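You operate a simulated robot arm through the tools that you are given. There is no shell and no other tool. Be economical: measure what you need, move in short steps, check, and stop when the job is done.

Carry out the task below with a simulated two-armed robot. There is one attempt and no reset: what you move stays moved.

## Task
Fetch the seal coil from the low shelf of the seal bench and set it on top of the grey cover. Pick up the click wrench with one hand, pass it to the other hand and put it on the top of the narrow table. The order is free.

Only the result counts: the job must be done as asked and must still hold three seconds after the hand-in. Knocking over, shifting, dropping, spilling or breaking anything else fails it. A push-on lid holds only when it is set on centred and level and pressed home; a screw cap is set on level and turned clockwise until tight.

## Robot
Two 7-joint arms with two-finger parallel grippers on one trunk, on a base that drives. Base frame: it is fixed to the floor where the robot stands at the start and does not move with it; the origin is under the middle of the robot, x ahead of it, y to its left, z up. Units: mm, degrees, N and s.
The left shoulder is at the start at [71, 156, 980], the right one opposite. Places, roughly: click wrench [1250, 8000, 500]; grey cover (29x33x5 cm) [1300, 4400, 200]; top of the narrow table [-2400, 8500, 800]. Payload 3.91 kg a hand.
The tool frame of a hand sits at the grasp point between the pads (the TCP): z along the fingers, y along the line on which they close. The tips reach 30 mm beyond it. Largest opening 110 mm; finger width 20, thickness 10; the body of the gripper, 48 by 112 mm, starts 55 mm behind the TCP.
Orientation is that of the tool frame in the base frame, as a unit quaternion [w, x, y, z]. With the fingers straight down and closing along the base's y, the tool's x points along the base's -x, its y along +y and its z along -z.

## Interface
- The arms move only by the tool jog_arm. It takes "left_targets", "right_targets" or both (then of equal length, played together; a hand with none holds still); each is a list that holds one entry, the list of rows, each a list of 7 numbers: the opening in per cent of the stroke, from 0 (shut) to 100 (fully open), then the shift along the base's x, y, z in units of 500 mm (1.0 is 500 mm), then the turn, a rotation vector about the base's x, y, z in units of 60 degrees (1.0 is 60 degrees). In form: [[[jaw, x, y, z, wx, wy, wz], ...]]. A call has 1 to 12 rows; each row is the pose to reach, as a shift and turn from the pose commanded when the call began. A call with a number of a shift or a turn outside -1 to 1 is refused whole. A row lasts 0.2 s, in which the tool goes at most 50 mm and 8.6 degrees; a call with a longer step from one row to the next is refused whole, and so is a gripper value outside its range. A pose out of reach is approached as far as the arm can. The call stops where the force on the tool passes 40 N (or 10 N more than at its start, if that is more) or the arm is blocked; 0.2 s more then pass. The fingers move at their own pace (about 108 mm/s each) and stop on an object; they squeeze with about 45 N. The grip force told is the motor's: it shows also when the fingers shut on nothing. Time passes only in rows, and 0.2 s behind the last, so rows that repeat a pose let the fingers close. It gives the time, the measured TCP pose, the force on the tool (base axes), the opening and the grip force at its end, in the units of the frame above (readings bear some noise), with the torque about the TCP (base axes, N m) and any sound that the robot's microphone picked up.
- Cameras (640 x 400 px; columns grow to the right, rows downward): "scene" is now at [133.8, 0.5, 1168]; the picture's right is [0.10, -1.00, 0.00], its down [-0.79, -0.08, -0.60] and it looks along [0.60, 0.06, -0.80] (base axes); focal length 269 px, centre (320, 200). "left" rides on the left gripper at [72, -17, -103] in its tool frame; the picture's right is [0.23, 0.97, 0.00], its down [-0.76, 0.18, -0.62] and it looks along [-0.61, 0.14, 0.78] (tool axes); focal length 222 px, centre (320, 200). "right" rides on the right gripper at [72, 17, -103] in its tool frame; the picture's right is [-0.23, 0.97, 0.00], its down [-0.76, -0.18, -0.62] and it looks along [-0.61, -0.14, 0.78] (tool axes); focal length 222 px, centre (320, 200).
- grab_frame(camera): a new picture of that camera. It takes no simulated time.
- lift_body(by): slides the trunk up (or, below 0, down) by that many mm; the arms and the scene camera ride with it, the base frame stays. It gives what a move gives, with no picture.
- drive_base(legs): drives the robot by 1 to 6 legs, each [ahead, left, turn to the left] in mm, mm and degrees, along the robot's own axes; the way and the turn of a leg run together, so that a leg with both is an arc; at most 1500 mm and 180 degrees a leg. The arms and the cameras ride along, it lands a little off, and it stops where it bumps. It gives what a move gives.
- pan_tilt(pan, tilt): turns the head with the scene camera to pan (to the left, within 86 degrees either way) and tilt (down, from -29 to 69), counted from straight ahead of the robot. It gives what a move gives.
- measure_at(camera, pixels): for up to 12 pixels [column, row] of the newest picture of that camera ("zoom" is the newest enlarged one), the place [x, y, z] in the base frame of the surface seen there, good to about 3 mm, but the place of the scene camera against the robot may be out by one fixed shift of up to 25 mm in any direction. It takes no simulated time.
- enlarge(camera, box): a new picture of the part [left, top, right, bottom] of that camera's present view, enlarged. It takes no simulated time.
- sign_off(): hands the job in; it is judged then, once.

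Work in short steps. Measure before you move; look again where a grasp or a placing could have gone wrong, and mend it. You have 110 turns and 88 pictures in all, those below and enlarged ones among them. Open the grippers and draw the arms clear of the work before you hand the job in, unless the task says otherwise; then end with one line.

The tools are called after "Call:" as name(argument=value, ...) on one line, values as JSON. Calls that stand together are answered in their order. jog_arm: Moves the arms, as the interface text tells. Its arguments: {"type":"object","properties":{"left_targets":{"type":"array","items":{"type":"array","items":{"type":"array","items":{"type":"number"}}}},"right_targets":{"type":"array","items":{"type":"array","items":{"type":"array","items":{"type":"number"}}}}},"required":[]} The other tools are called the same way: lift_body (by) slides the trunk up or down; drive_base (legs) drives the base; pan_tilt (pan, tilt) turns the head that bears the scene camera; grab_frame (camera) takes a picture; measure_at (camera, pixels) gives the place of the surface under pixels of a picture; enlarge (camera, box) takes an enlarged picture of a part of a camera's view; sign_off () hands the job in.

At the start:

```text
time_s: 0.0
left_tcp_pos: [719.4, 451.1, 450.5]
left_tool_rot: [-0.001, 0.0, 1.0, 0.0]
left_ft_force: [0.3, -0.1, 0.1]
left_moment: [-0.01, -0.01, -0.01]
left_opening: 110.0
left_grasp_force: 0.2
right_tcp_pos: [896.5, -157.7, 506.7]
right_tool_rot: [0.001, 0.0, 1.0, 0.0]
right_ft_force: [-0.1, -0.4, 0.1]
right_moment: [0.0, 0.0, -0.04]
right_opening: 109.9
right_grasp_force: 0.0
trunk travel left (down, up): [-425.0, 515.0]
robot x, y, heading: [-0.3, 3.4, -0.2]
head pan, tilt: [5.6, 52.9]
```

scene: 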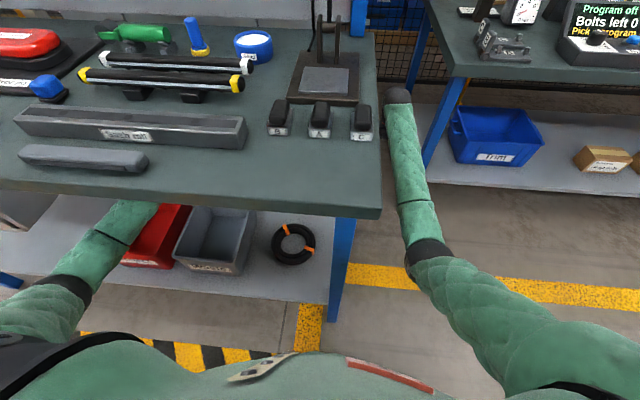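
right: 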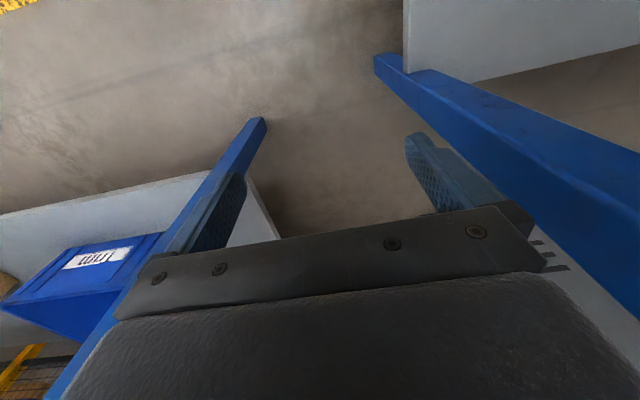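
left: 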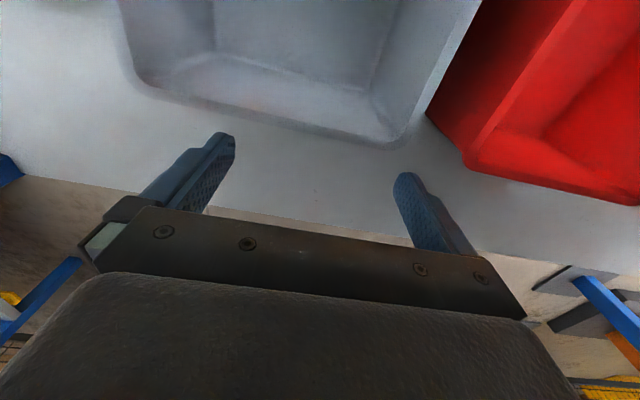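

The black ring with orange ties at (293,243) on the low shelf looks like the seal coil; I measure it, the table edges and shelf, and enlarge it.

Call:
enlarge(camera="scene", box=[160, 180, 400, 330])

Call:
measure_at(camera="scene", pixels=[[293, 226], [293, 264], [273, 244], [314, 244], [293, 243], [300, 285], [378, 210], [200, 204], [335, 315], [250, 245], [378, 60], [190, 265]])

```text
2.67 times, centred on (280, 255) of scene
```

zoom: 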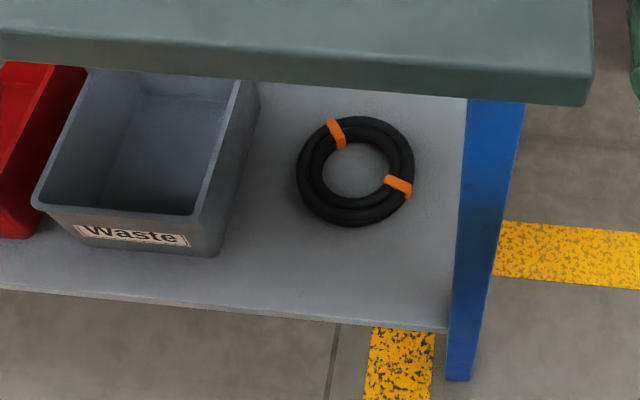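

```text
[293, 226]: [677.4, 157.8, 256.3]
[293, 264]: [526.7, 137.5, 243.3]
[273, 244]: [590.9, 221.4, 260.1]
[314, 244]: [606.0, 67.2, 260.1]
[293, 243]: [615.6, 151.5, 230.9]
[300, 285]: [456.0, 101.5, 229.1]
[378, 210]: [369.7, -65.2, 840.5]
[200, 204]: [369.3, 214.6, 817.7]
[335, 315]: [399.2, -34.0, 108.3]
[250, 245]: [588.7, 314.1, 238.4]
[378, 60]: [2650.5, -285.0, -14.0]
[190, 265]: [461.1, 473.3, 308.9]
```

The coil's centre is about (603,147), top z≈262, shelf z≈231. Before going on I look for signs naming the bench, and for other coils.

Call:
pan_tilt(pan=0, tilt=5)

Call:
grab_frame(camera="scene")

Call:
pan_tilt(pan=75, tilt=15)

Call:
grab_frame(camera="scene")

```text
time_s: 1.2
left_tcp_pos: [719.5, 450.6, 450.5]
left_tool_rot: [0.0, 0.0, 1.0, 0.0]
left_ft_force: [0.3, 0.9, -0.4]
left_moment: [-0.01, -0.02, 0.0]
left_opening: 110.0
left_grasp_force: 0.1
right_tcp_pos: [897.6, -156.6, 506.1]
right_tool_rot: [0.0, 0.0, 1.0, 0.0]
right_ft_force: [0.3, 0.0, 0.2]
right_moment: [0.02, -0.01, 0.0]
right_opening: 110.0
right_grasp_force: 0.0
trunk travel left (down, up): [-425.0, 515.0]
robot x, y, heading: [-1.9, 0.8, -0.2]
head pan, tilt: [0.0, 5.0]
```

```text
83 pictures are left
```

scene: 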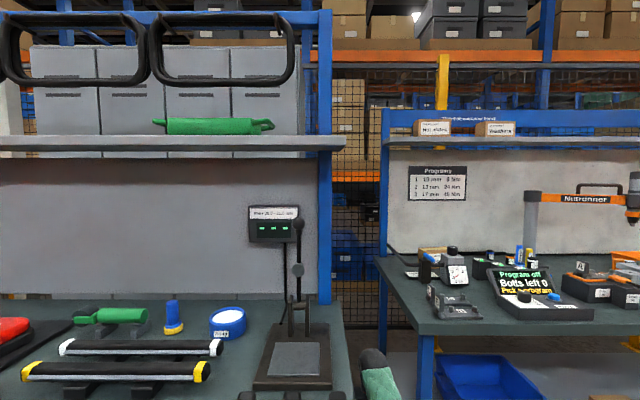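

```text
time_s: 2.6
left_tcp_pos: [720.5, 451.4, 450.6]
left_tool_rot: [0.0, 0.0, 1.0, 0.0]
left_ft_force: [0.0, 1.0, 0.4]
left_moment: [0.03, -0.01, -0.02]
left_opening: 110.1
left_grasp_force: 0.1
right_tcp_pos: [896.8, -156.9, 506.3]
right_tool_rot: [0.0, -0.001, 1.0, 0.0]
right_ft_force: [0.1, -0.4, 0.2]
right_moment: [0.01, 0.01, 0.02]
right_opening: 109.8
right_grasp_force: 0.1
trunk travel left (down, up): [-425.0, 515.0]
robot x, y, heading: [-1.0, 3.0, -0.3]
head pan, tilt: [75.0, 15.0]
```

```text
82 pictures are left
```

scene: 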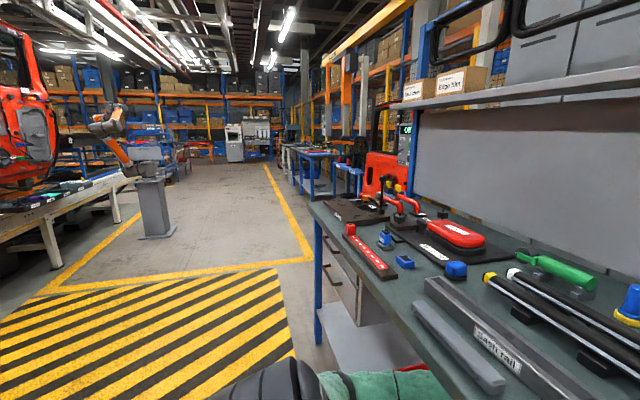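

This bench (sash rail, seal rollers) holds the only coil. I move the left hand above the coil's left wall, staying at z≈420 under the top.

Call:
jog_arm(left_targets=[[[100, -0.039, -0.081, -0.01, 0, 0, 0], [100, -0.078, -0.162, -0.02, 0, 0, 0], [100, -0.117, -0.243, -0.03, 0, 0, 0], [100, -0.156, -0.324, -0.04, 0, 0, 0], [100, -0.195, -0.405, -0.05, 0, 0, 0], [64, -0.234, -0.486, -0.06, 0, 0, 0], [64, -0.234, -0.486, -0.06, 0, 0, 0]]])

Call:
grab_frame(camera="left")

Call:
pan_tilt(pan=5, tilt=53)

Call:
grab_frame(camera="scene")

```text
time_s: 4.2
left_tcp_pos: [602.2, 207.7, 417.8]
left_tool_rot: [0.0, 0.0, 1.0, 0.0]
left_ft_force: [0.0, 0.2, 0.2]
left_moment: [0.02, 0.01, -0.02]
left_opening: 70.4
left_grasp_force: 0.1
right_tcp_pos: [896.8, -157.1, 507.1]
right_tool_rot: [-0.001, 0.0, 1.0, -0.001]
right_ft_force: [-0.3, -0.8, 0.3]
right_moment: [0.02, -0.01, -0.01]
right_opening: 109.9
right_grasp_force: 0.0
trunk travel left (down, up): [-425.0, 515.0]
robot x, y, heading: [-2.9, 2.4, -0.2]
head pan, tilt: [75.0, 15.0]
```

```text
81 pictures are left
```

left: 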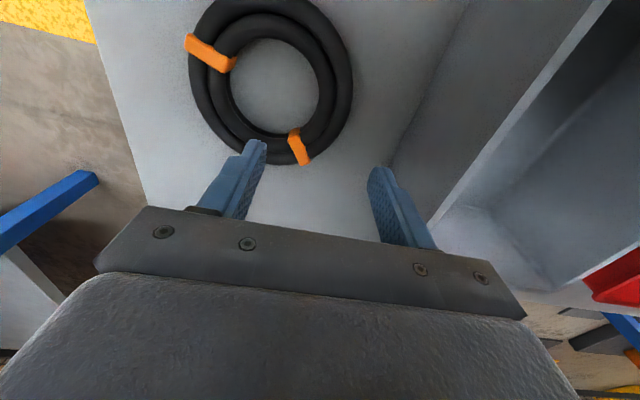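

```text
time_s: 5.6
left_tcp_pos: [603.3, 207.8, 418.6]
left_tool_rot: [0.0, 0.001, 1.0, 0.0]
left_ft_force: [-0.3, -0.7, -0.3]
left_moment: [0.01, 0.0, -0.03]
left_opening: 70.5
left_grasp_force: 0.0
right_tcp_pos: [897.5, -156.7, 506.9]
right_tool_rot: [0.0, 0.0, 1.0, -0.001]
right_ft_force: [-0.7, 0.0, -0.6]
right_moment: [-0.02, -0.02, 0.0]
right_opening: 109.9
right_grasp_force: 0.1
trunk travel left (down, up): [-425.0, 515.0]
robot x, y, heading: [2.7, 1.5, 0.2]
head pan, tilt: [5.0, 53.0]
```

```text
80 pictures are left
```

scene: 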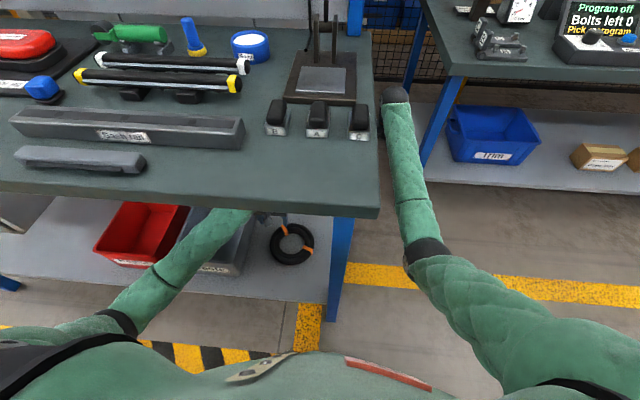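

The coil shows at (272,85) in the left picture; I measure its edges with that camera.

Call:
measure_at(camera="left", pixels=[[192, 78], [350, 85], [230, 80], [318, 85], [338, 85], [272, 128], [265, 40], [272, 90], [265, 5], [272, 155], [440, 150]])

```text
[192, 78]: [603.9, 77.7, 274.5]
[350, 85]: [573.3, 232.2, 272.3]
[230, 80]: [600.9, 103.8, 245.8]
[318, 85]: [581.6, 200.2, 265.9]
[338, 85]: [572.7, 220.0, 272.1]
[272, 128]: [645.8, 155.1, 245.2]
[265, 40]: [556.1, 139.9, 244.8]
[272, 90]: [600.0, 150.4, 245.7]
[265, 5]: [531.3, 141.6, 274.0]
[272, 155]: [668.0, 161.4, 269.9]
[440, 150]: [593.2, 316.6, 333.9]
```

By the hand camera the shelf is z≈245, the coil's top ≈274, its left wall spans y≈198–232 at x≈600. I go down to z≈280 there.

Call:
jog_arm(left_targets=[[[64, -0.005, 0.012, -0.08, 0, 0, 0], [64, -0.005, 0.012, -0.16, 0, 0, 0], [64, -0.005, 0.012, -0.23, 0, 0, 0], [64, -0.005, 0.012, -0.276, 0, 0, 0], [64, -0.005, 0.012, -0.276, 0, 0, 0]]])

Call:
grab_frame(camera="left")

```text
time_s: 6.8
left_tcp_pos: [599.9, 211.3, 282.2]
left_tool_rot: [0.0, 0.0, 1.0, 0.0]
left_ft_force: [-0.2, 0.0, 0.7]
left_moment: [-0.01, -0.02, 0.02]
left_opening: 70.4
left_grasp_force: 0.2
right_tcp_pos: [898.3, -156.0, 506.5]
right_tool_rot: [0.0, 0.0, 1.0, 0.0]
right_ft_force: [-0.9, 0.3, -0.2]
right_moment: [-0.03, 0.01, -0.01]
right_opening: 110.0
right_grasp_force: 0.1
trunk travel left (down, up): [-425.0, 515.0]
robot x, y, heading: [-0.9, -1.5, 0.1]
head pan, tilt: [5.0, 53.0]
```

```text
79 pictures are left
```

left: 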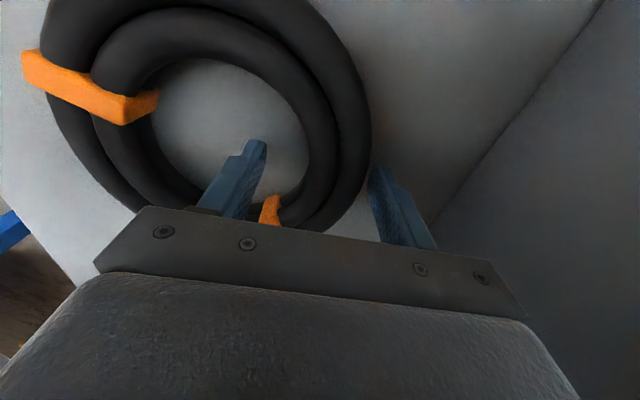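

The fingers straddle the wall, inner tip (255,150) in the hole, outer at (375,175) beside it. I close.

Call:
jog_arm(left_targets=[[[0, 0, 0, 0, 0, 0, 0], [0, 0, 0, 0, 0, 0, 0], [0, 0, 0, 0, 0, 0, 0], [0, 0, 0.0, 0.03, 0, 0, 0], [0, 0, 0, 0.06, 0, 0, 0], [0, 0, 0, 0.14, 0, 0, 0], [0, 0, 0, 0.22, 0, 0, 0]]])

Call:
grab_frame(camera="left")

Call:
grab_frame(camera="scene")

```text
time_s: 8.4
left_tcp_pos: [600.8, 212.0, 391.6]
left_tool_rot: [-0.001, 0.0, 1.0, 0.0]
left_ft_force: [0.2, -0.6, 0.3]
left_moment: [-0.04, 0.0, -0.02]
left_opening: 0.0
left_grasp_force: 37.6
right_tcp_pos: [896.2, -156.8, 506.4]
right_tool_rot: [0.0, 0.0, 1.0, 0.0]
right_ft_force: [0.1, 0.1, 0.7]
right_moment: [-0.01, 0.01, -0.03]
right_opening: 110.1
right_grasp_force: 0.1
trunk travel left (down, up): [-425.0, 515.0]
robot x, y, heading: [0.3, -4.2, 0.4]
head pan, tilt: [5.0, 53.0]
```

```text
78 pictures are left
```

left: 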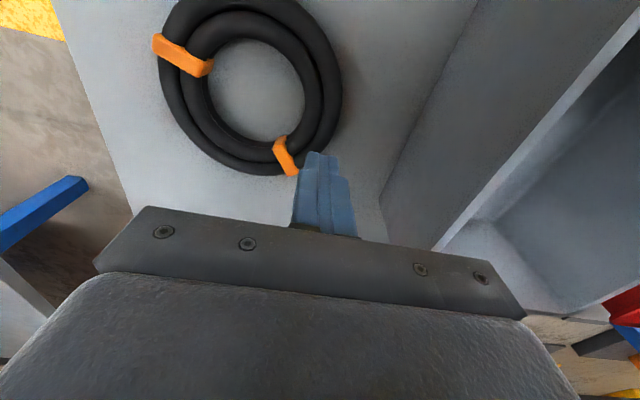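

```text
77 pictures are left
```

scene: 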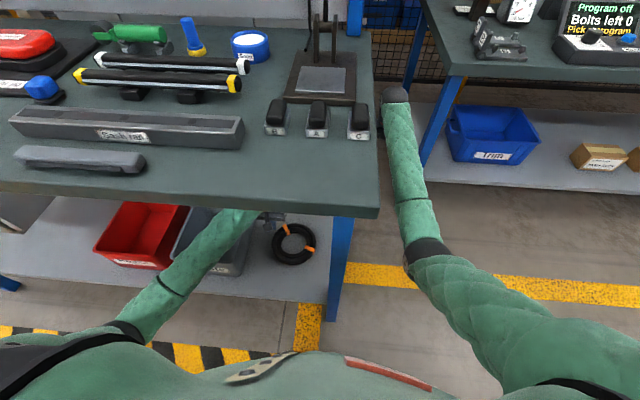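

The jaws shut on nothing (opening 0), so the grip slipped off; the coil still lies flat at (250,85). I remeasure shelf and coil.

Call:
measure_at(camera="left", pixels=[[166, 85], [340, 85], [318, 85], [304, 85], [330, 85], [250, 90], [360, 60], [110, 110], [250, 10], [250, 165], [326, 160]])

Call:
measure_at(camera="scene", pixels=[[293, 226], [293, 264], [273, 244], [314, 244], [293, 243], [278, 220]])

```text
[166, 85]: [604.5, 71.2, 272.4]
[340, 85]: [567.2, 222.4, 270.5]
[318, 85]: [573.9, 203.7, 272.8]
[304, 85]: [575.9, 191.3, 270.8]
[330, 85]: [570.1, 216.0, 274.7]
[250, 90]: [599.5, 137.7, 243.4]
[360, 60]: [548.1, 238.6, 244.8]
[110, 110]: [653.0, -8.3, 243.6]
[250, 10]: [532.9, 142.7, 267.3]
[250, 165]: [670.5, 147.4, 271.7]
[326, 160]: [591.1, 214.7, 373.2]
```

```text
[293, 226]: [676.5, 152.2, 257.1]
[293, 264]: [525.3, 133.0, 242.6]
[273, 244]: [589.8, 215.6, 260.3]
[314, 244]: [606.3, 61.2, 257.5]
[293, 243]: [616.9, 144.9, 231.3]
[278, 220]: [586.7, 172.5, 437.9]
```

The coil has shifted about 7 mm to y≈147; its wall now spans y≈191–224. I go lower this time, tips just on the shelf, and close without lifting.

Call:
jog_arm(left_targets=[[[64, 0, -0.008, 0, 0, 0, 0], [64, 0, -0.008, -0.08, 0, 0, 0], [64, 0, -0.008, -0.16, 0, 0, 0], [64, 0, -0.008, -0.22, 0, 0, 0], [64, 0, -0.008, -0.232, 0, 0, 0], [64, 0, -0.008, -0.235, 0, 0, 0]]])

Call:
grab_frame(camera="left")

```text
time_s: 9.8
left_tcp_pos: [599.8, 209.5, 276.3]
left_tool_rot: [0.001, 0.0, 1.0, 0.0]
left_ft_force: [-2.9, 0.5, 6.4]
left_moment: [-0.22, 0.08, -0.11]
left_opening: 70.0
left_grasp_force: 0.1
right_tcp_pos: [897.4, -157.2, 506.8]
right_tool_rot: [0.0, 0.0, 1.0, 0.0]
right_ft_force: [0.2, 0.3, -0.2]
right_moment: [0.03, 0.01, -0.01]
right_opening: 110.0
right_grasp_force: 0.1
trunk travel left (down, up): [-425.0, 515.0]
robot x, y, heading: [-1.5, 0.2, -0.2]
head pan, tilt: [5.0, 53.0]
```

```text
76 pictures are left
```

left: 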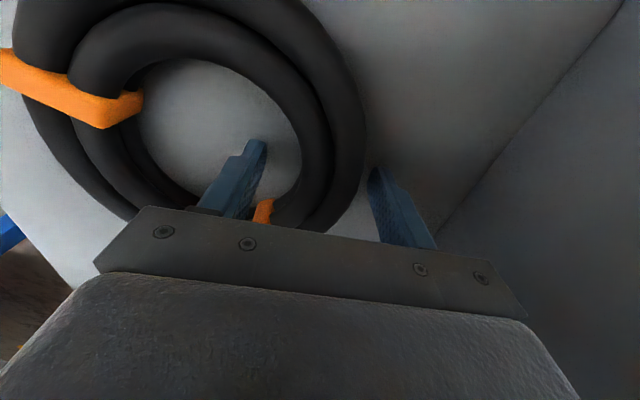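

The tips touch the shelf (6 N) and straddle the wall. I close and hold.

Call:
jog_arm(left_targets=[[[0, 0, 0, 0, 0, 0, 0], [0, 0, 0, 0, 0, 0, 0], [0, 0, 0, 0, 0, 0, 0]]])

Call:
grab_frame(camera="left")

```text
time_s: 10.6
left_tcp_pos: [601.0, 210.2, 275.3]
left_tool_rot: [0.0, -0.001, 1.0, 0.0]
left_ft_force: [1.9, 9.7, 7.5]
left_moment: [0.43, -0.36, 0.28]
left_opening: 33.6
left_grasp_force: 45.2
right_tcp_pos: [896.3, -156.0, 507.1]
right_tool_rot: [0.0, 0.0, 1.0, 0.0]
right_ft_force: [0.3, 0.7, 1.3]
right_moment: [0.0, 0.02, -0.02]
right_opening: 110.2
right_grasp_force: 0.1
trunk travel left (down, up): [-425.0, 515.0]
robot x, y, heading: [0.1, -0.8, -0.3]
head pan, tilt: [5.0, 53.0]
```

```text
75 pictures are left
```

left: 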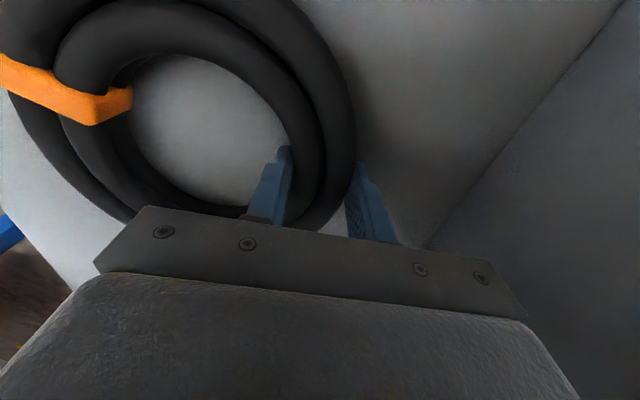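

It holds at 33.6 mm. I lift slowly 40 mm and check.

Call:
jog_arm(left_targets=[[[0, 0, 0, 0.01, 0, 0, 0], [0, 0, 0, 0.02, 0, 0, 0], [0, 0, 0, 0.03, 0, 0, 0], [0, 0, 0, 0.04, 0, 0, 0], [0, 0, 0, 0.06, 0, 0, 0], [0, 0, 0, 0.08, 0, 0, 0]]])

Call:
grab_frame(camera="left")

```text
time_s: 12.0
left_tcp_pos: [599.4, 209.3, 315.7]
left_tool_rot: [0.0, 0.0, 1.0, 0.001]
left_ft_force: [-0.3, 0.2, -4.6]
left_moment: [0.26, -0.03, -0.01]
left_opening: 34.0
left_grasp_force: 45.0
right_tcp_pos: [896.9, -156.2, 506.4]
right_tool_rot: [0.0, 0.0, 1.0, 0.0]
right_ft_force: [0.4, 0.2, -0.2]
right_moment: [0.0, 0.01, 0.01]
right_opening: 109.9
right_grasp_force: 0.1
trunk travel left (down, up): [-425.0, 515.0]
robot x, y, heading: [2.0, 1.5, -0.1]
head pan, tilt: [5.0, 53.0]
```

```text
74 pictures are left
```

left: 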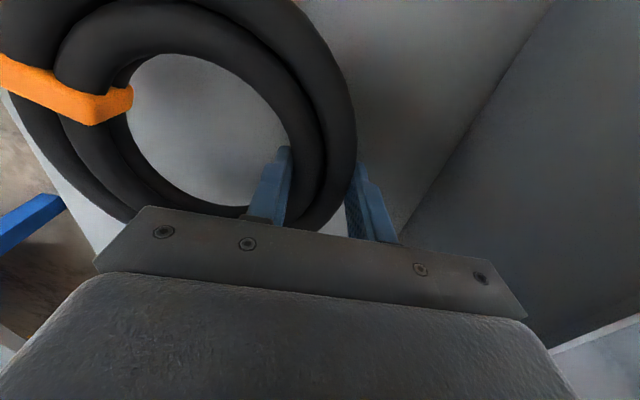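

The coil hangs level (0.46 kg). I lift it to z≈450 and back the robot straight out 700 mm.

Call:
jog_arm(left_targets=[[[0, 0, 0, 0.07, 0, 0, 0], [0, 0, 0, 0.14, 0, 0, 0], [0, 0, 0, 0.21, 0, 0, 0], [0, 0, 0, 0.27, 0, 0, 0]]])

Call:
drive_base(legs=[[-350, 0, 0], [-350, 0, 0]])

Call:
pan_tilt(pan=60, tilt=35)

Call:
grab_frame(camera="scene")

```text
time_s: 13.0
left_tcp_pos: [599.7, 210.3, 451.1]
left_tool_rot: [-0.001, 0.0, 1.0, 0.0]
left_ft_force: [-1.4, 0.8, -4.6]
left_moment: [0.26, -0.01, 0.0]
left_opening: 34.0
left_grasp_force: 45.0
right_tcp_pos: [897.0, -156.1, 505.3]
right_tool_rot: [0.0, 0.0, 1.0, 0.001]
right_ft_force: [-0.4, -0.6, 0.1]
right_moment: [-0.01, 0.0, 0.01]
right_opening: 110.1
right_grasp_force: 0.0
trunk travel left (down, up): [-425.0, 515.0]
robot x, y, heading: [3.7, 1.8, 0.2]
head pan, tilt: [5.0, 53.0]
```

```text
time_s: 17.2
left_tcp_pos: [-103.7, 209.8, 450.8]
left_tool_rot: [-0.001, -0.001, 1.0, 0.0]
left_ft_force: [-0.7, -0.6, -3.8]
left_moment: [0.29, 0.0, 0.03]
left_opening: 33.9
left_grasp_force: 45.6
right_tcp_pos: [194.4, -155.6, 507.4]
right_tool_rot: [-0.001, -0.001, 1.0, 0.0]
right_ft_force: [-0.2, 0.5, 1.1]
right_moment: [-0.02, -0.02, -0.05]
right_opening: 110.3
right_grasp_force: 0.1
trunk travel left (down, up): [-425.0, 515.0]
robot x, y, heading: [-703.9, -0.8, 0.2]
head pan, tilt: [5.0, 53.0]
```

```text
time_s: 18.4
left_tcp_pos: [-102.5, 210.4, 449.2]
left_tool_rot: [0.0, -0.001, 1.0, 0.0]
left_ft_force: [0.0, -0.4, -4.2]
left_moment: [0.26, 0.03, 0.0]
left_opening: 33.8
left_grasp_force: 44.9
right_tcp_pos: [194.9, -155.7, 506.5]
right_tool_rot: [0.0, -0.001, 1.0, 0.0]
right_ft_force: [0.5, -0.1, 0.1]
right_moment: [0.02, -0.01, 0.04]
right_opening: 109.8
right_grasp_force: 0.0
trunk travel left (down, up): [-425.0, 515.0]
robot x, y, heading: [-702.0, -0.2, 0.1]
head pan, tilt: [60.0, 35.0]
```

```text
73 pictures are left
```

scene: 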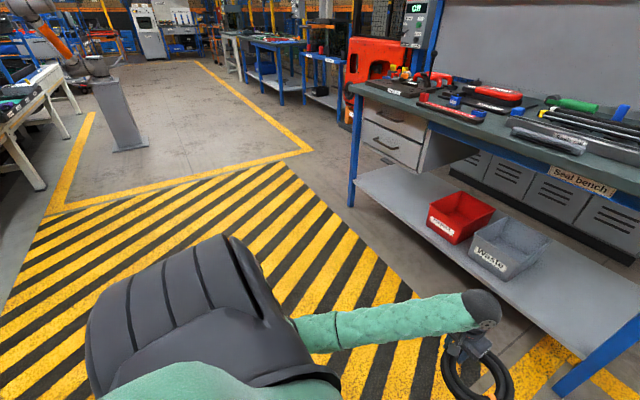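

The label confirms the seal bench. I draw the right hand in and measure the obstacles along the aisle: pedestal (130,150), conveyor leg (40,190), bench left leg (352,200), next table.

Call:
jog_arm(right_targets=[[[50, -0.09, -0.02, 0, 0, 0, 0], [50, -0.18, -0.04, 0, 0, 0, 0], [50, -0.27, -0.06, 0, 0, 0, 0], [50, -0.36, -0.08, 0, 0, 0, 0], [50, -0.45, -0.1, 0, 0, 0, 0], [50, -0.54, -0.12, 0, 0, 0, 0], [50, -0.63, -0.14, 0, 0, 0, 0], [50, -0.72, -0.16, 0, 0, 0, 0]]])

Call:
measure_at(camera="scene", pixels=[[148, 147], [40, 190], [352, 205], [350, 88], [280, 104], [333, 108], [308, 150], [62, 210], [345, 125], [250, 40], [300, 62]])

```text
time_s: 20.2
left_tcp_pos: [-104.7, 210.7, 451.1]
left_tool_rot: [0.0, -0.002, 1.0, 0.0]
left_ft_force: [-0.1, 0.2, -2.7]
left_moment: [0.29, 0.03, -0.01]
left_opening: 33.7
left_grasp_force: 44.9
right_tcp_pos: [-168.8, -233.1, 505.0]
right_tool_rot: [0.0, -0.001, 1.0, 0.0]
right_ft_force: [1.0, 0.1, -0.5]
right_moment: [-0.04, 0.02, 0.01]
right_opening: 55.2
right_grasp_force: 0.0
trunk travel left (down, up): [-425.0, 515.0]
robot x, y, heading: [-702.5, 1.8, 0.1]
head pan, tilt: [60.0, 35.0]
```

```text
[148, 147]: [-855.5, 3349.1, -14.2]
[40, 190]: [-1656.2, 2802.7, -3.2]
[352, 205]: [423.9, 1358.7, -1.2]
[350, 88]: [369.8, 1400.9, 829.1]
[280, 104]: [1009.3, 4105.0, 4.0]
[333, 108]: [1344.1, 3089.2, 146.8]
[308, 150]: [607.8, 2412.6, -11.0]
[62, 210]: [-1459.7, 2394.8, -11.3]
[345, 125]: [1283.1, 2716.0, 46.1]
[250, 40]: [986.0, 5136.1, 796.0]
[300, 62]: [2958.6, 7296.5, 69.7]
```

Lane is clear between x≈-850 and x≈370/1000. I turn left to face +y and drive to about (0,3000), then look.

Call:
drive_base(legs=[[0, 0, 90], [1450, -500, 0], [1450, -200, 0]])

Call:
pan_tilt(pan=-30, tilt=30)

Call:
grab_frame(camera="scene")

```text
refused: leg 2 is longer than a leg can be; nothing moved
```

```text
time_s: 21.9
left_tcp_pos: [-103.5, 210.3, 450.0]
left_tool_rot: [0.0, -0.001, 1.0, 0.0]
left_ft_force: [-0.1, 0.0, -3.5]
left_moment: [0.24, 0.01, 0.01]
left_opening: 33.6
left_grasp_force: 44.9
right_tcp_pos: [-167.1, -233.8, 505.4]
right_tool_rot: [0.0, 0.0, 1.0, 0.0]
right_ft_force: [0.2, 0.6, -0.1]
right_moment: [-0.02, -0.01, -0.02]
right_opening: 55.2
right_grasp_force: 0.1
trunk travel left (down, up): [-425.0, 515.0]
robot x, y, heading: [-708.2, 2.3, 0.2]
head pan, tilt: [-30.0, 30.0]
```

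```text
72 pictures are left
```

scene: 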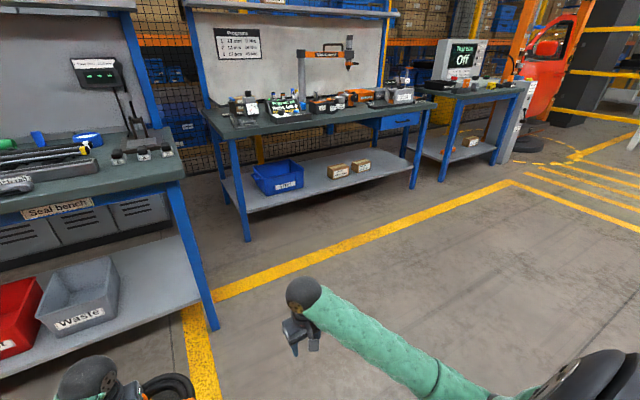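

The leg was slightly too long; I drive with shorter legs.

Call:
drive_base(legs=[[0, 0, 90], [1300, -450, 0], [1300, -200, 0]])

Call:
grab_frame(camera="scene")

```text
time_s: 38.8
left_tcp_pos: [-425.7, 3201.5, 451.2]
left_tool_rot: [0.001, 0.732, -0.682, 0.0]
left_ft_force: [0.6, -1.0, -3.5]
left_moment: [0.0, 0.26, -0.03]
left_opening: 33.5
left_grasp_force: 45.3
right_tcp_pos: [21.0, 3167.3, 505.0]
right_tool_rot: [0.0, 0.731, -0.682, 0.001]
right_ft_force: [0.0, -0.5, -0.1]
right_moment: [-0.02, -0.02, 0.02]
right_opening: 55.0
right_grasp_force: 0.0
trunk travel left (down, up): [-425.0, 515.0]
robot x, y, heading: [-173.3, 2617.6, 94.2]
head pan, tilt: [-30.0, 30.0]
```

```text
71 pictures are left
```

scene: 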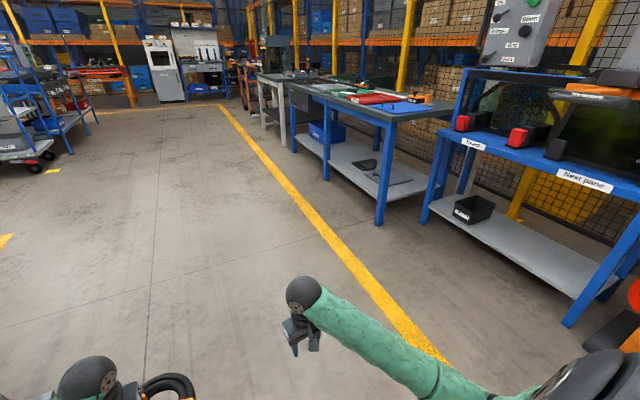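

Something grey lies on the low shelf at (385,175); I enlarge and measure it.

Call:
enlarge(camera="scene", box=[280, 80, 480, 230])

Call:
measure_at(camera="scene", pixels=[[390, 178], [362, 165], [380, 218], [434, 108], [426, 222], [297, 150], [395, 118], [330, 170], [570, 320], [310, 145]])

```text
2.67 times, centred on (380, 155) of scene
```

zoom: 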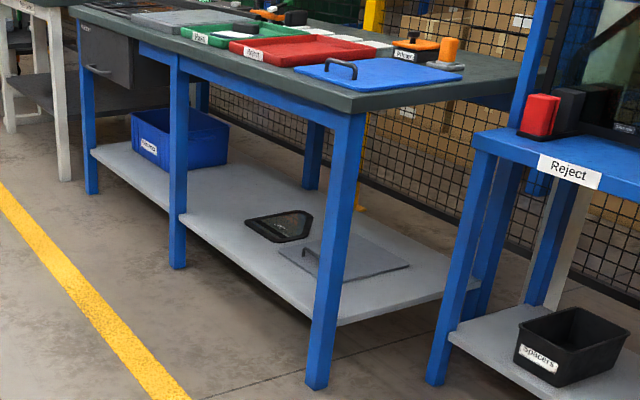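

```text
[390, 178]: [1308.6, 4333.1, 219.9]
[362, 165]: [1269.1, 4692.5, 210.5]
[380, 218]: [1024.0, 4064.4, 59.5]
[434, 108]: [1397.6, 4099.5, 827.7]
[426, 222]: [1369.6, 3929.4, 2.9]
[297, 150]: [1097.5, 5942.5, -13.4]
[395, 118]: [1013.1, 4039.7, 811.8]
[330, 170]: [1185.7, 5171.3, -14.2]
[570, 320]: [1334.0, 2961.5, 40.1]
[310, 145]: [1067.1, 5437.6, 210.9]
```

The grey cover is the thin panel with a handle on that table's low shelf around (1310,4350,~215). I turn to face +x, strafe to y≈4150, tuck the right hand, and look.

Call:
drive_base(legs=[[0, 0, -94.2], [150, 1400, 0]])

Call:
jog_arm(right_targets=[[[50, -0.09, 0, 0, 0, 0, 0], [50, -0.18, 0, 0, 0, 0, 0], [50, -0.27, 0, 0, 0, 0, 0], [50, -0.36, 0, 0, 0, 0, 0], [50, -0.45, 0, 0, 0, 0, 0]]])

Call:
pan_tilt(pan=5, tilt=35)

Call:
grab_frame(camera="scene")

```text
time_s: 49.8
left_tcp_pos: [597.2, 4213.1, 450.5]
left_tool_rot: [0.001, 0.003, 1.0, 0.0]
left_ft_force: [-1.1, -0.2, -4.6]
left_moment: [0.28, 0.02, 0.01]
left_opening: 33.9
left_grasp_force: 45.0
right_tcp_pos: [528.8, 3769.4, 504.5]
right_tool_rot: [0.0, 0.003, 1.0, 0.0]
right_ft_force: [1.0, -0.4, 0.2]
right_moment: [0.02, 0.0, 0.0]
right_opening: 54.8
right_grasp_force: 0.1
trunk travel left (down, up): [-425.0, 515.0]
robot x, y, heading: [-5.2, 4008.2, -0.6]
head pan, tilt: [-30.0, 30.0]
```

```text
time_s: 51.0
left_tcp_pos: [597.3, 4212.1, 449.9]
left_tool_rot: [0.0, 0.001, 1.0, -0.001]
left_ft_force: [0.4, 0.2, -4.8]
left_moment: [0.28, 0.0, 0.02]
left_opening: 33.9
left_grasp_force: 45.1
right_tcp_pos: [320.1, 3772.3, 487.0]
right_tool_rot: [0.0, 0.001, 1.0, 0.0]
right_ft_force: [0.5, 0.4, 0.1]
right_moment: [0.01, 0.01, -0.01]
right_opening: 54.7
right_grasp_force: 0.0
right hand out of reach, approached as far as the arm can: row 5
trunk travel left (down, up): [-425.0, 515.0]
robot x, y, heading: [-6.8, 4007.3, 0.2]
head pan, tilt: [-30.0, 30.0]
```

```text
time_s: 52.0
left_tcp_pos: [597.6, 4213.2, 450.1]
left_tool_rot: [0.0, 0.003, 1.0, 0.0]
left_ft_force: [0.1, 0.0, -3.5]
left_moment: [0.25, 0.02, 0.01]
left_opening: 33.9
left_grasp_force: 44.8
right_tcp_pos: [318.7, 3771.8, 487.0]
right_tool_rot: [-0.001, 0.003, 1.0, 0.0]
right_ft_force: [-0.2, 0.0, 0.8]
right_moment: [-0.02, 0.02, -0.02]
right_opening: 54.7
right_grasp_force: 0.1
trunk travel left (down, up): [-425.0, 515.0]
robot x, y, heading: [-1.3, 4003.4, -0.1]
head pan, tilt: [5.0, 35.0]
```

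```text
69 pictures are left
```

scene: 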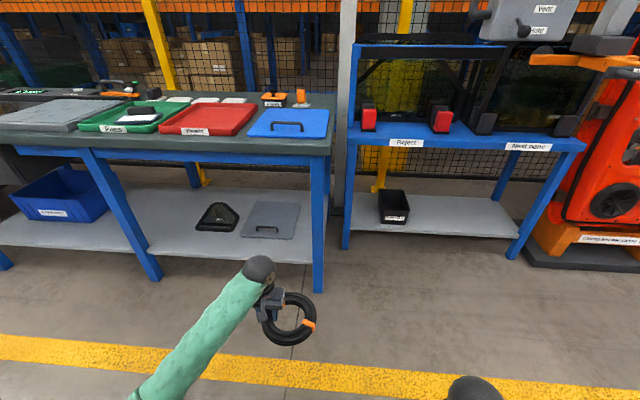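

The grey cover is at (270,220) with a handle at its front edge (267,230). I measure it and the clearance items.

Call:
enlarge(camera="scene", box=[180, 170, 340, 270])

Call:
measure_at(camera="scene", pixels=[[255, 203], [298, 204], [294, 237], [242, 236], [270, 215], [267, 228], [320, 290], [232, 216], [150, 280], [250, 257], [330, 155], [210, 215]])

```text
4.00 times, centred on (260, 220) of scene
```

zoom: 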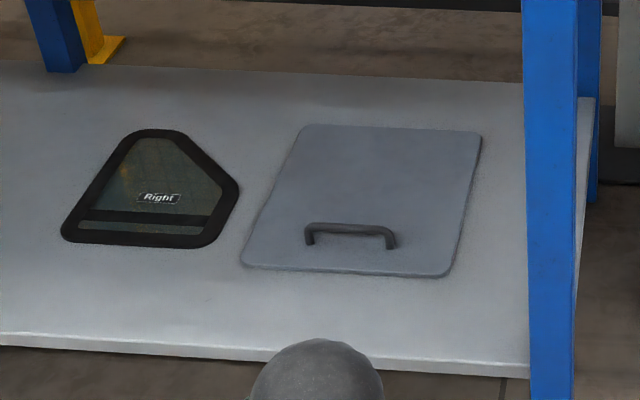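

```text
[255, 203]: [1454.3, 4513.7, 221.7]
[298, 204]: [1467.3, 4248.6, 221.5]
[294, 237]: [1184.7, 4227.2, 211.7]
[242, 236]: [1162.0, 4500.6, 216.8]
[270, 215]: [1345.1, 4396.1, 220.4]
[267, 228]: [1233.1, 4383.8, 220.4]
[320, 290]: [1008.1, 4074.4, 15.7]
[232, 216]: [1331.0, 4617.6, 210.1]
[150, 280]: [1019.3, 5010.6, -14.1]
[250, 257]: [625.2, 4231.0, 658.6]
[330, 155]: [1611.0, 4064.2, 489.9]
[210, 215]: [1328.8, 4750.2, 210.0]
```

Cover spans x≈1165–1467, y≈4230–4513, handle near x≈1230; the coil goes behind the handle at about (1365,4375). I lower the trunk so the arm passes well under the top, set the left hand at z≈380 and move the right hand outward.

Call:
lift_body(by=-150)

Call:
jog_arm(left_targets=[[[0, 0, 0, 0.08, 0, 0, 0], [0, 0, 0, 0.16, 0, 0, 0], [0, 0, 0, 0.16, 0, 0, 0]]], right_targets=[[[50, 0.02, -0.08, 0.08, 0, 0, 0], [50, 0.02, -0.16, 0.16, 0, 0, 0], [50, 0.02, -0.24, 0.2, 0, 0, 0]]])

Call:
grab_frame(camera="scene")

```text
time_s: 53.8
left_tcp_pos: [597.2, 4213.0, 300.9]
left_tool_rot: [0.0, 0.003, 1.0, -0.001]
left_ft_force: [0.7, -0.8, -4.1]
left_moment: [0.24, -0.01, -0.01]
left_opening: 33.8
left_grasp_force: 44.6
right_tcp_pos: [319.0, 3769.8, 337.3]
right_tool_rot: [0.001, 0.003, 1.0, 0.0]
right_ft_force: [-0.5, 0.6, 0.5]
right_moment: [0.0, 0.0, 0.02]
right_opening: 54.9
right_grasp_force: 0.0
trunk travel left (down, up): [-275.0, 665.0]
robot x, y, heading: [-5.2, 4004.3, -0.5]
head pan, tilt: [5.0, 35.0]
```

```text
refused: row 1 steps farther than a row can; nothing moved
```

```text
67 pictures are left
```

scene: 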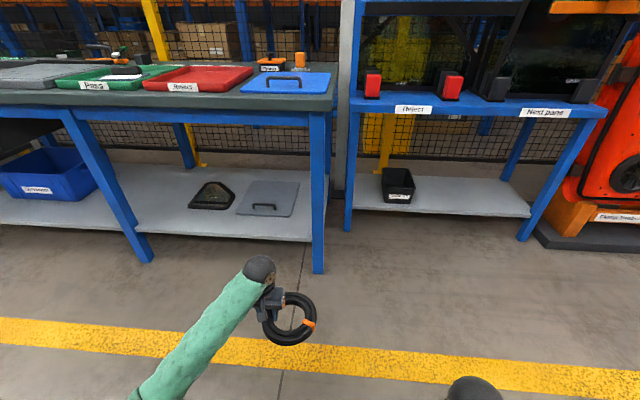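

The right-hand step was a bit too long; I split it finer.

Call:
jog_arm(left_targets=[[[0, 0, 0, 0.05, 0, 0, 0], [0, 0, 0, 0.1, 0, 0, 0], [0, 0, 0, 0.16, 0, 0, 0], [0, 0, 0, 0.16, 0, 0, 0], [0, 0, 0, 0.16, 0, 0, 0]]], right_targets=[[[50, 0.01, -0.05, 0.04, 0, 0, 0], [50, 0.02, -0.1, 0.08, 0, 0, 0], [50, 0.02, -0.15, 0.12, 0, 0, 0], [50, 0.02, -0.2, 0.16, 0, 0, 0], [50, 0.02, -0.25, 0.2, 0, 0, 0]]])

Call:
drive_base(legs=[[0, 205, 0.3], [300, 0, 0]])

Call:
grab_frame(camera="scene")

```text
time_s: 55.0
left_tcp_pos: [596.5, 4212.8, 381.9]
left_tool_rot: [-0.001, 0.002, 1.0, 0.0]
left_ft_force: [-0.1, -0.8, -4.2]
left_moment: [0.28, 0.01, 0.0]
left_opening: 33.9
left_grasp_force: 44.5
right_tcp_pos: [359.6, 3631.9, 411.9]
right_tool_rot: [-0.002, 0.002, 1.0, 0.0]
right_ft_force: [0.3, 0.6, -0.3]
right_moment: [-0.02, 0.0, 0.01]
right_opening: 55.0
right_grasp_force: 0.0
right hand out of reach, approached as far as the arm can: row 1, 2, 3, 4, 5
trunk travel left (down, up): [-275.0, 665.0]
robot x, y, heading: [-2.5, 4003.9, -0.4]
head pan, tilt: [5.0, 35.0]
```

```text
time_s: 58.2
left_tcp_pos: [892.2, 4426.6, 380.9]
left_tool_rot: [0.0, -0.006, 1.0, 0.0]
left_ft_force: [-0.3, -0.1, -4.8]
left_moment: [0.29, -0.02, 0.01]
left_opening: 33.9
left_grasp_force: 44.8
right_tcp_pos: [664.2, 3842.9, 411.7]
right_tool_rot: [-0.001, -0.005, 1.0, 0.001]
right_ft_force: [-0.5, -0.9, -0.2]
right_moment: [0.0, 0.01, -0.02]
right_opening: 55.1
right_grasp_force: 0.0
trunk travel left (down, up): [-275.0, 665.0]
robot x, y, heading: [294.6, 4215.8, 0.4]
head pan, tilt: [5.0, 35.0]
```

```text
66 pictures are left
```

scene: 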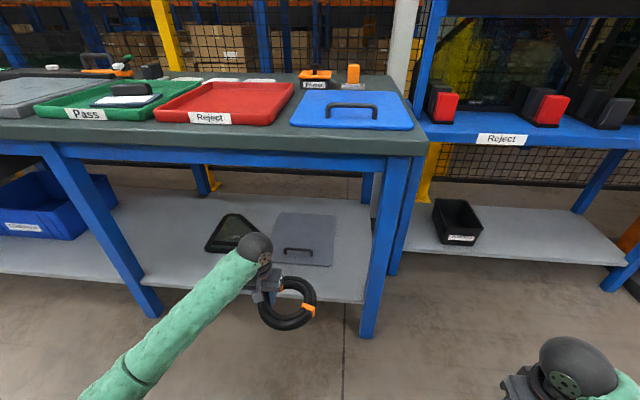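

Path under the table between the legs is clear (leg at y≈4074, right hand at y≈3843 outside it). I drive ahead 320.

Call:
drive_base(legs=[[160, 0, 0], [160, 0, 0]])

Call:
grab_frame(camera="scene")

Call:
grab_frame(camera="left")

```text
time_s: 60.7
left_tcp_pos: [1214.8, 4432.3, 380.9]
left_tool_rot: [0.0, -0.007, 1.0, 0.0]
left_ft_force: [-0.2, 0.4, -3.6]
left_moment: [0.25, 0.02, 0.02]
left_opening: 33.9
left_grasp_force: 44.5
right_tcp_pos: [987.5, 3848.0, 412.1]
right_tool_rot: [-0.002, -0.006, 1.0, 0.001]
right_ft_force: [0.9, 0.0, -0.2]
right_moment: [-0.01, 0.01, -0.02]
right_opening: 55.2
right_grasp_force: 0.0
trunk travel left (down, up): [-275.0, 665.0]
robot x, y, heading: [617.4, 4217.3, 0.9]
head pan, tilt: [5.0, 35.0]
```

```text
65 pictures are left
```

scene: 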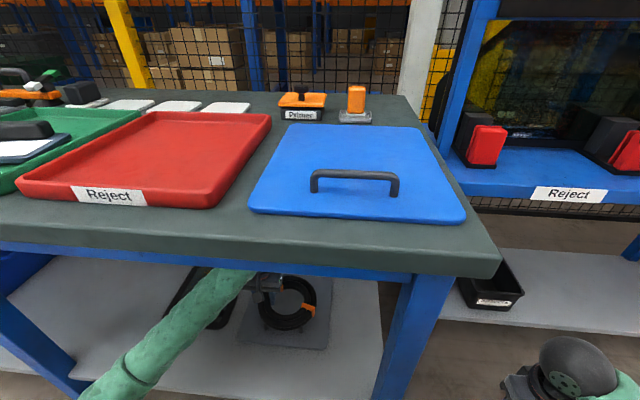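

```text
64 pictures are left
```

left: 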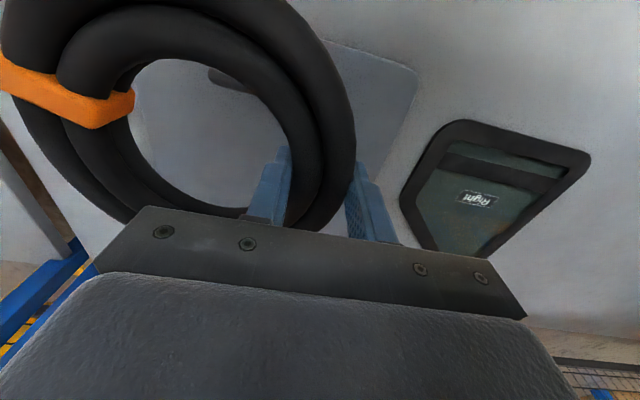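

I measure cover edge, handle and coil points with the hand camera, which is the trustworthy one.

Call:
measure_at(camera="left", pixels=[[412, 80], [330, 45], [380, 55], [390, 140], [370, 90], [222, 76], [240, 130], [190, 160], [430, 60], [40, 140], [350, 110], [405, 200]])

```text
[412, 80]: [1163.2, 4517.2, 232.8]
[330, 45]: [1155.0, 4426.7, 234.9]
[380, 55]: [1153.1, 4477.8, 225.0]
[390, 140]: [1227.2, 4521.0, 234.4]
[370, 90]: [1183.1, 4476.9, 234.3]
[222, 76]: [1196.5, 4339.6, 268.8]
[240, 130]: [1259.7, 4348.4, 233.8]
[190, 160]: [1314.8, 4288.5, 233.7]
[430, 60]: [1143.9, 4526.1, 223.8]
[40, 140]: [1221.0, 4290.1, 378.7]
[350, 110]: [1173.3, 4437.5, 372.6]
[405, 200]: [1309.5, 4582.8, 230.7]
```

Cover top is z≈234, x 1153–1483, y≈4235–4522, handle to x≈1225. I move the hand horizontally to (1362,4440), then lower to z≈280.

Call:
jog_arm(left_targets=[[[0, 0.08, 0.004, 0, 0, 0, 0], [0, 0.16, 0.008, 0, 0, 0, 0], [0, 0.24, 0.012, 0, 0, 0, 0], [0, 0.294, 0.016, 0, 0, 0, 0], [0, 0.294, 0.016, -0.06, 0, 0, 0], [0, 0.294, 0.016, -0.13, 0, 0, 0], [0, 0.294, 0.016, -0.19, 0, 0, 0], [0, 0.294, 0.016, -0.19, 0, 0, 0]]])

Call:
grab_frame(camera="left")

```text
time_s: 62.5
left_tcp_pos: [1362.6, 4439.9, 285.8]
left_tool_rot: [0.0, -0.006, 1.0, 0.0]
left_ft_force: [0.9, 0.7, -4.0]
left_moment: [0.29, 0.0, -0.03]
left_opening: 33.8
left_grasp_force: 45.1
right_tcp_pos: [987.3, 3847.7, 412.2]
right_tool_rot: [-0.001, -0.006, 1.0, 0.001]
right_ft_force: [0.2, 0.1, -0.7]
right_moment: [-0.02, -0.04, -0.01]
right_opening: 54.9
right_grasp_force: 0.2
trunk travel left (down, up): [-275.0, 665.0]
robot x, y, heading: [621.0, 4214.2, 0.8]
head pan, tilt: [5.0, 35.0]
```

```text
63 pictures are left
```

left: 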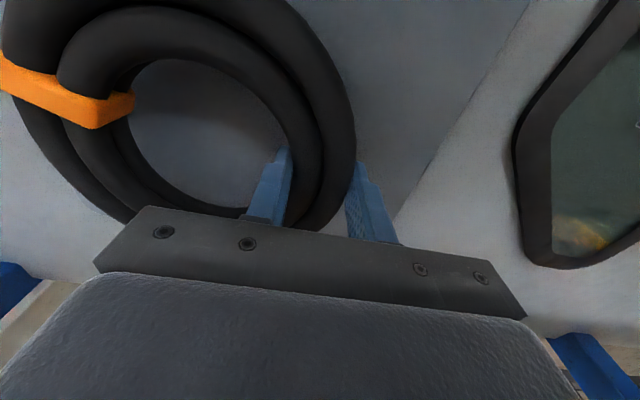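

The lighter area left of the coil at (20,200) may be shelf past the cover's right edge; I measure that side and the left edge.

Call:
measure_at(camera="left", pixels=[[10, 160], [30, 200], [60, 230], [80, 210], [440, 150], [490, 70], [400, 60], [150, 110], [8, 60], [350, 100], [0, 110]])

Call:
enlarge(camera="left", box=[0, 0, 320, 260])

```text
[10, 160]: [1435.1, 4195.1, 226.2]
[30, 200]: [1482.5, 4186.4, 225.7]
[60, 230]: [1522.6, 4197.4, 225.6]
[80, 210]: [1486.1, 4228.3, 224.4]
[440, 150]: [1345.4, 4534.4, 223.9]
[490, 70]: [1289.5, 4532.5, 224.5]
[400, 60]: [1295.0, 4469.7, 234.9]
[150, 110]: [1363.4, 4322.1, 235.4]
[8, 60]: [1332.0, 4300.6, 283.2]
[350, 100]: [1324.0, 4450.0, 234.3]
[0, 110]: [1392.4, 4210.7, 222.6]
```

```text
1.54 times, centred on (160, 130) of left
```

zoom: 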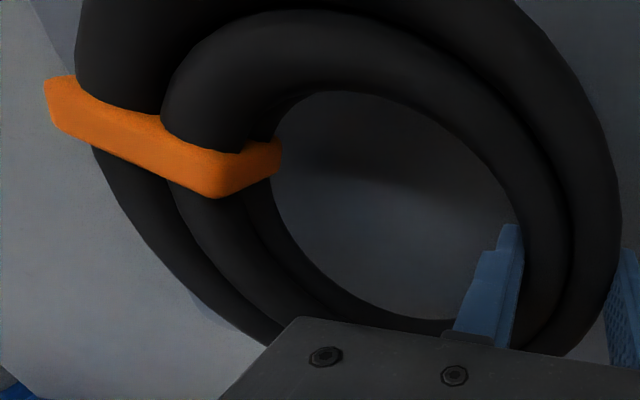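

The coil lies within the cover (right edge y≈4240, left ≈4525). I lower the last 20 mm in small steps.

Call:
jog_arm(left_targets=[[[0, 0, 0, -0.016, 0, 0, 0], [0, 0, 0, -0.028, 0, 0, 0], [0, 0, 0, -0.036, 0, 0, 0], [0, 0, 0, -0.038, 0, 0, 0]]])

```text
time_s: 63.5
left_tcp_pos: [1361.8, 4440.9, 267.5]
left_tool_rot: [-0.001, -0.006, 1.0, 0.0]
left_ft_force: [0.6, -0.6, -4.3]
left_moment: [0.28, 0.02, -0.01]
left_opening: 34.0
left_grasp_force: 44.9
right_tcp_pos: [986.6, 3847.0, 413.0]
right_tool_rot: [-0.002, -0.006, 1.0, 0.001]
right_ft_force: [-0.5, -0.3, -0.2]
right_moment: [-0.03, -0.01, 0.01]
right_opening: 54.9
right_grasp_force: 0.1
trunk travel left (down, up): [-275.0, 665.0]
robot x, y, heading: [618.4, 4215.9, 0.5]
head pan, tilt: [5.0, 35.0]
```

No contact yet; I go down up to 4 mm more in tiny steps.

Call:
jog_arm(left_targets=[[[0, 0, 0, -0.003, 0, 0, 0], [0, 0, 0, -0.006, 0, 0, 0], [0, 0, 0, -0.006, 0, 0, 0]]])

```text
time_s: 64.3
left_tcp_pos: [1362.8, 4440.7, 265.5]
left_tool_rot: [-0.001, -0.006, 1.0, 0.0]
left_ft_force: [-0.5, 1.4, 6.0]
left_moment: [-0.65, -0.07, -0.17]
left_opening: 33.7
left_grasp_force: 45.5
right_tcp_pos: [986.2, 3848.2, 411.7]
right_tool_rot: [-0.001, -0.005, 1.0, 0.002]
right_ft_force: [0.4, 1.0, -0.6]
right_moment: [-0.01, 0.03, -0.02]
right_opening: 54.9
right_grasp_force: 0.0
trunk travel left (down, up): [-275.0, 665.0]
robot x, y, heading: [618.8, 4214.5, 0.5]
head pan, tilt: [5.0, 35.0]
```

Contact (force turned to +6 N). I open to 62% and rise.

Call:
jog_arm(left_targets=[[[62, 0, 0, 0.002, 0, 0, 0], [62, 0, 0, 0.002, 0, 0, 0], [62, 0, 0, 0.03, 0, 0, 0], [62, 0, 0, 0.1, 0, 0, 0], [62, 0, 0, 0.18, 0, 0, 0], [62, 0, 0, 0.25, 0, 0, 0]]])

Call:
grab_frame(camera="left")

```text
time_s: 65.7
left_tcp_pos: [1360.0, 4440.8, 391.8]
left_tool_rot: [-0.001, -0.006, 1.0, 0.0]
left_ft_force: [0.3, 0.3, -0.2]
left_moment: [0.01, 0.0, 0.03]
left_opening: 68.2
left_grasp_force: 0.1
right_tcp_pos: [986.9, 3848.7, 410.4]
right_tool_rot: [-0.002, -0.007, 1.0, 0.0]
right_ft_force: [-0.7, 1.0, 1.1]
right_moment: [-0.02, 0.0, 0.02]
right_opening: 54.9
right_grasp_force: 0.1
trunk travel left (down, up): [-275.0, 665.0]
robot x, y, heading: [617.4, 4212.0, 0.3]
head pan, tilt: [5.0, 35.0]
```

```text
61 pictures are left
```

left: 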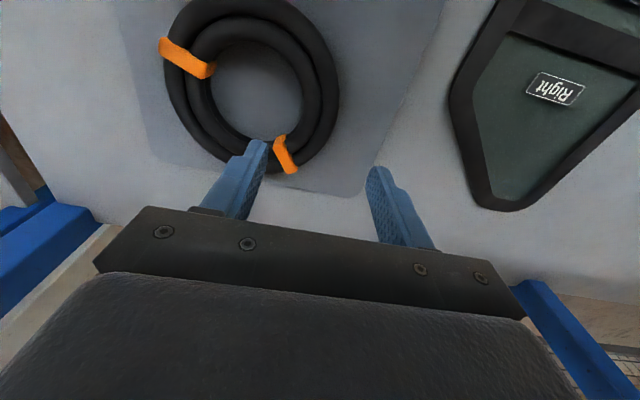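

The coil lies on the cover, fully within it. I back out 800 mm.

Call:
drive_base(legs=[[-400, 0, 0], [-400, 0, 0]])

Call:
pan_tilt(pan=60, tilt=20)

Call:
grab_frame(camera="scene")

```text
time_s: 70.3
left_tcp_pos: [557.9, 4432.7, 390.3]
left_tool_rot: [0.0, -0.01, 1.0, -0.001]
left_ft_force: [0.4, 0.8, -0.3]
left_moment: [-0.04, 0.02, 0.03]
left_opening: 68.5
left_grasp_force: 0.0
right_tcp_pos: [187.5, 3837.1, 412.3]
right_tool_rot: [-0.001, -0.01, 1.0, 0.001]
right_ft_force: [0.4, 0.3, -0.4]
right_moment: [0.0, -0.02, 0.03]
right_opening: 55.2
right_grasp_force: 0.2
trunk travel left (down, up): [-275.0, 665.0]
robot x, y, heading: [-188.2, 4200.1, 0.9]
head pan, tilt: [5.0, 35.0]
```

```text
time_s: 71.5
left_tcp_pos: [557.7, 4432.7, 392.1]
left_tool_rot: [0.0, -0.01, 1.0, 0.0]
left_ft_force: [-0.5, -0.1, -0.5]
left_moment: [0.01, -0.03, 0.01]
left_opening: 68.2
left_grasp_force: 0.2
right_tcp_pos: [187.7, 3837.6, 412.8]
right_tool_rot: [-0.001, -0.01, 1.0, 0.001]
right_ft_force: [-0.1, 0.1, -0.1]
right_moment: [0.01, 0.01, -0.01]
right_opening: 55.0
right_grasp_force: 0.0
trunk travel left (down, up): [-275.0, 665.0]
robot x, y, heading: [-181.9, 4202.1, 0.8]
head pan, tilt: [60.0, 20.0]
```

```text
60 pictures are left
```

scene: 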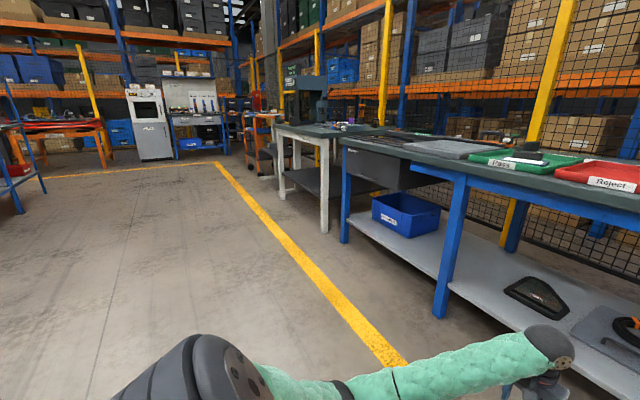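

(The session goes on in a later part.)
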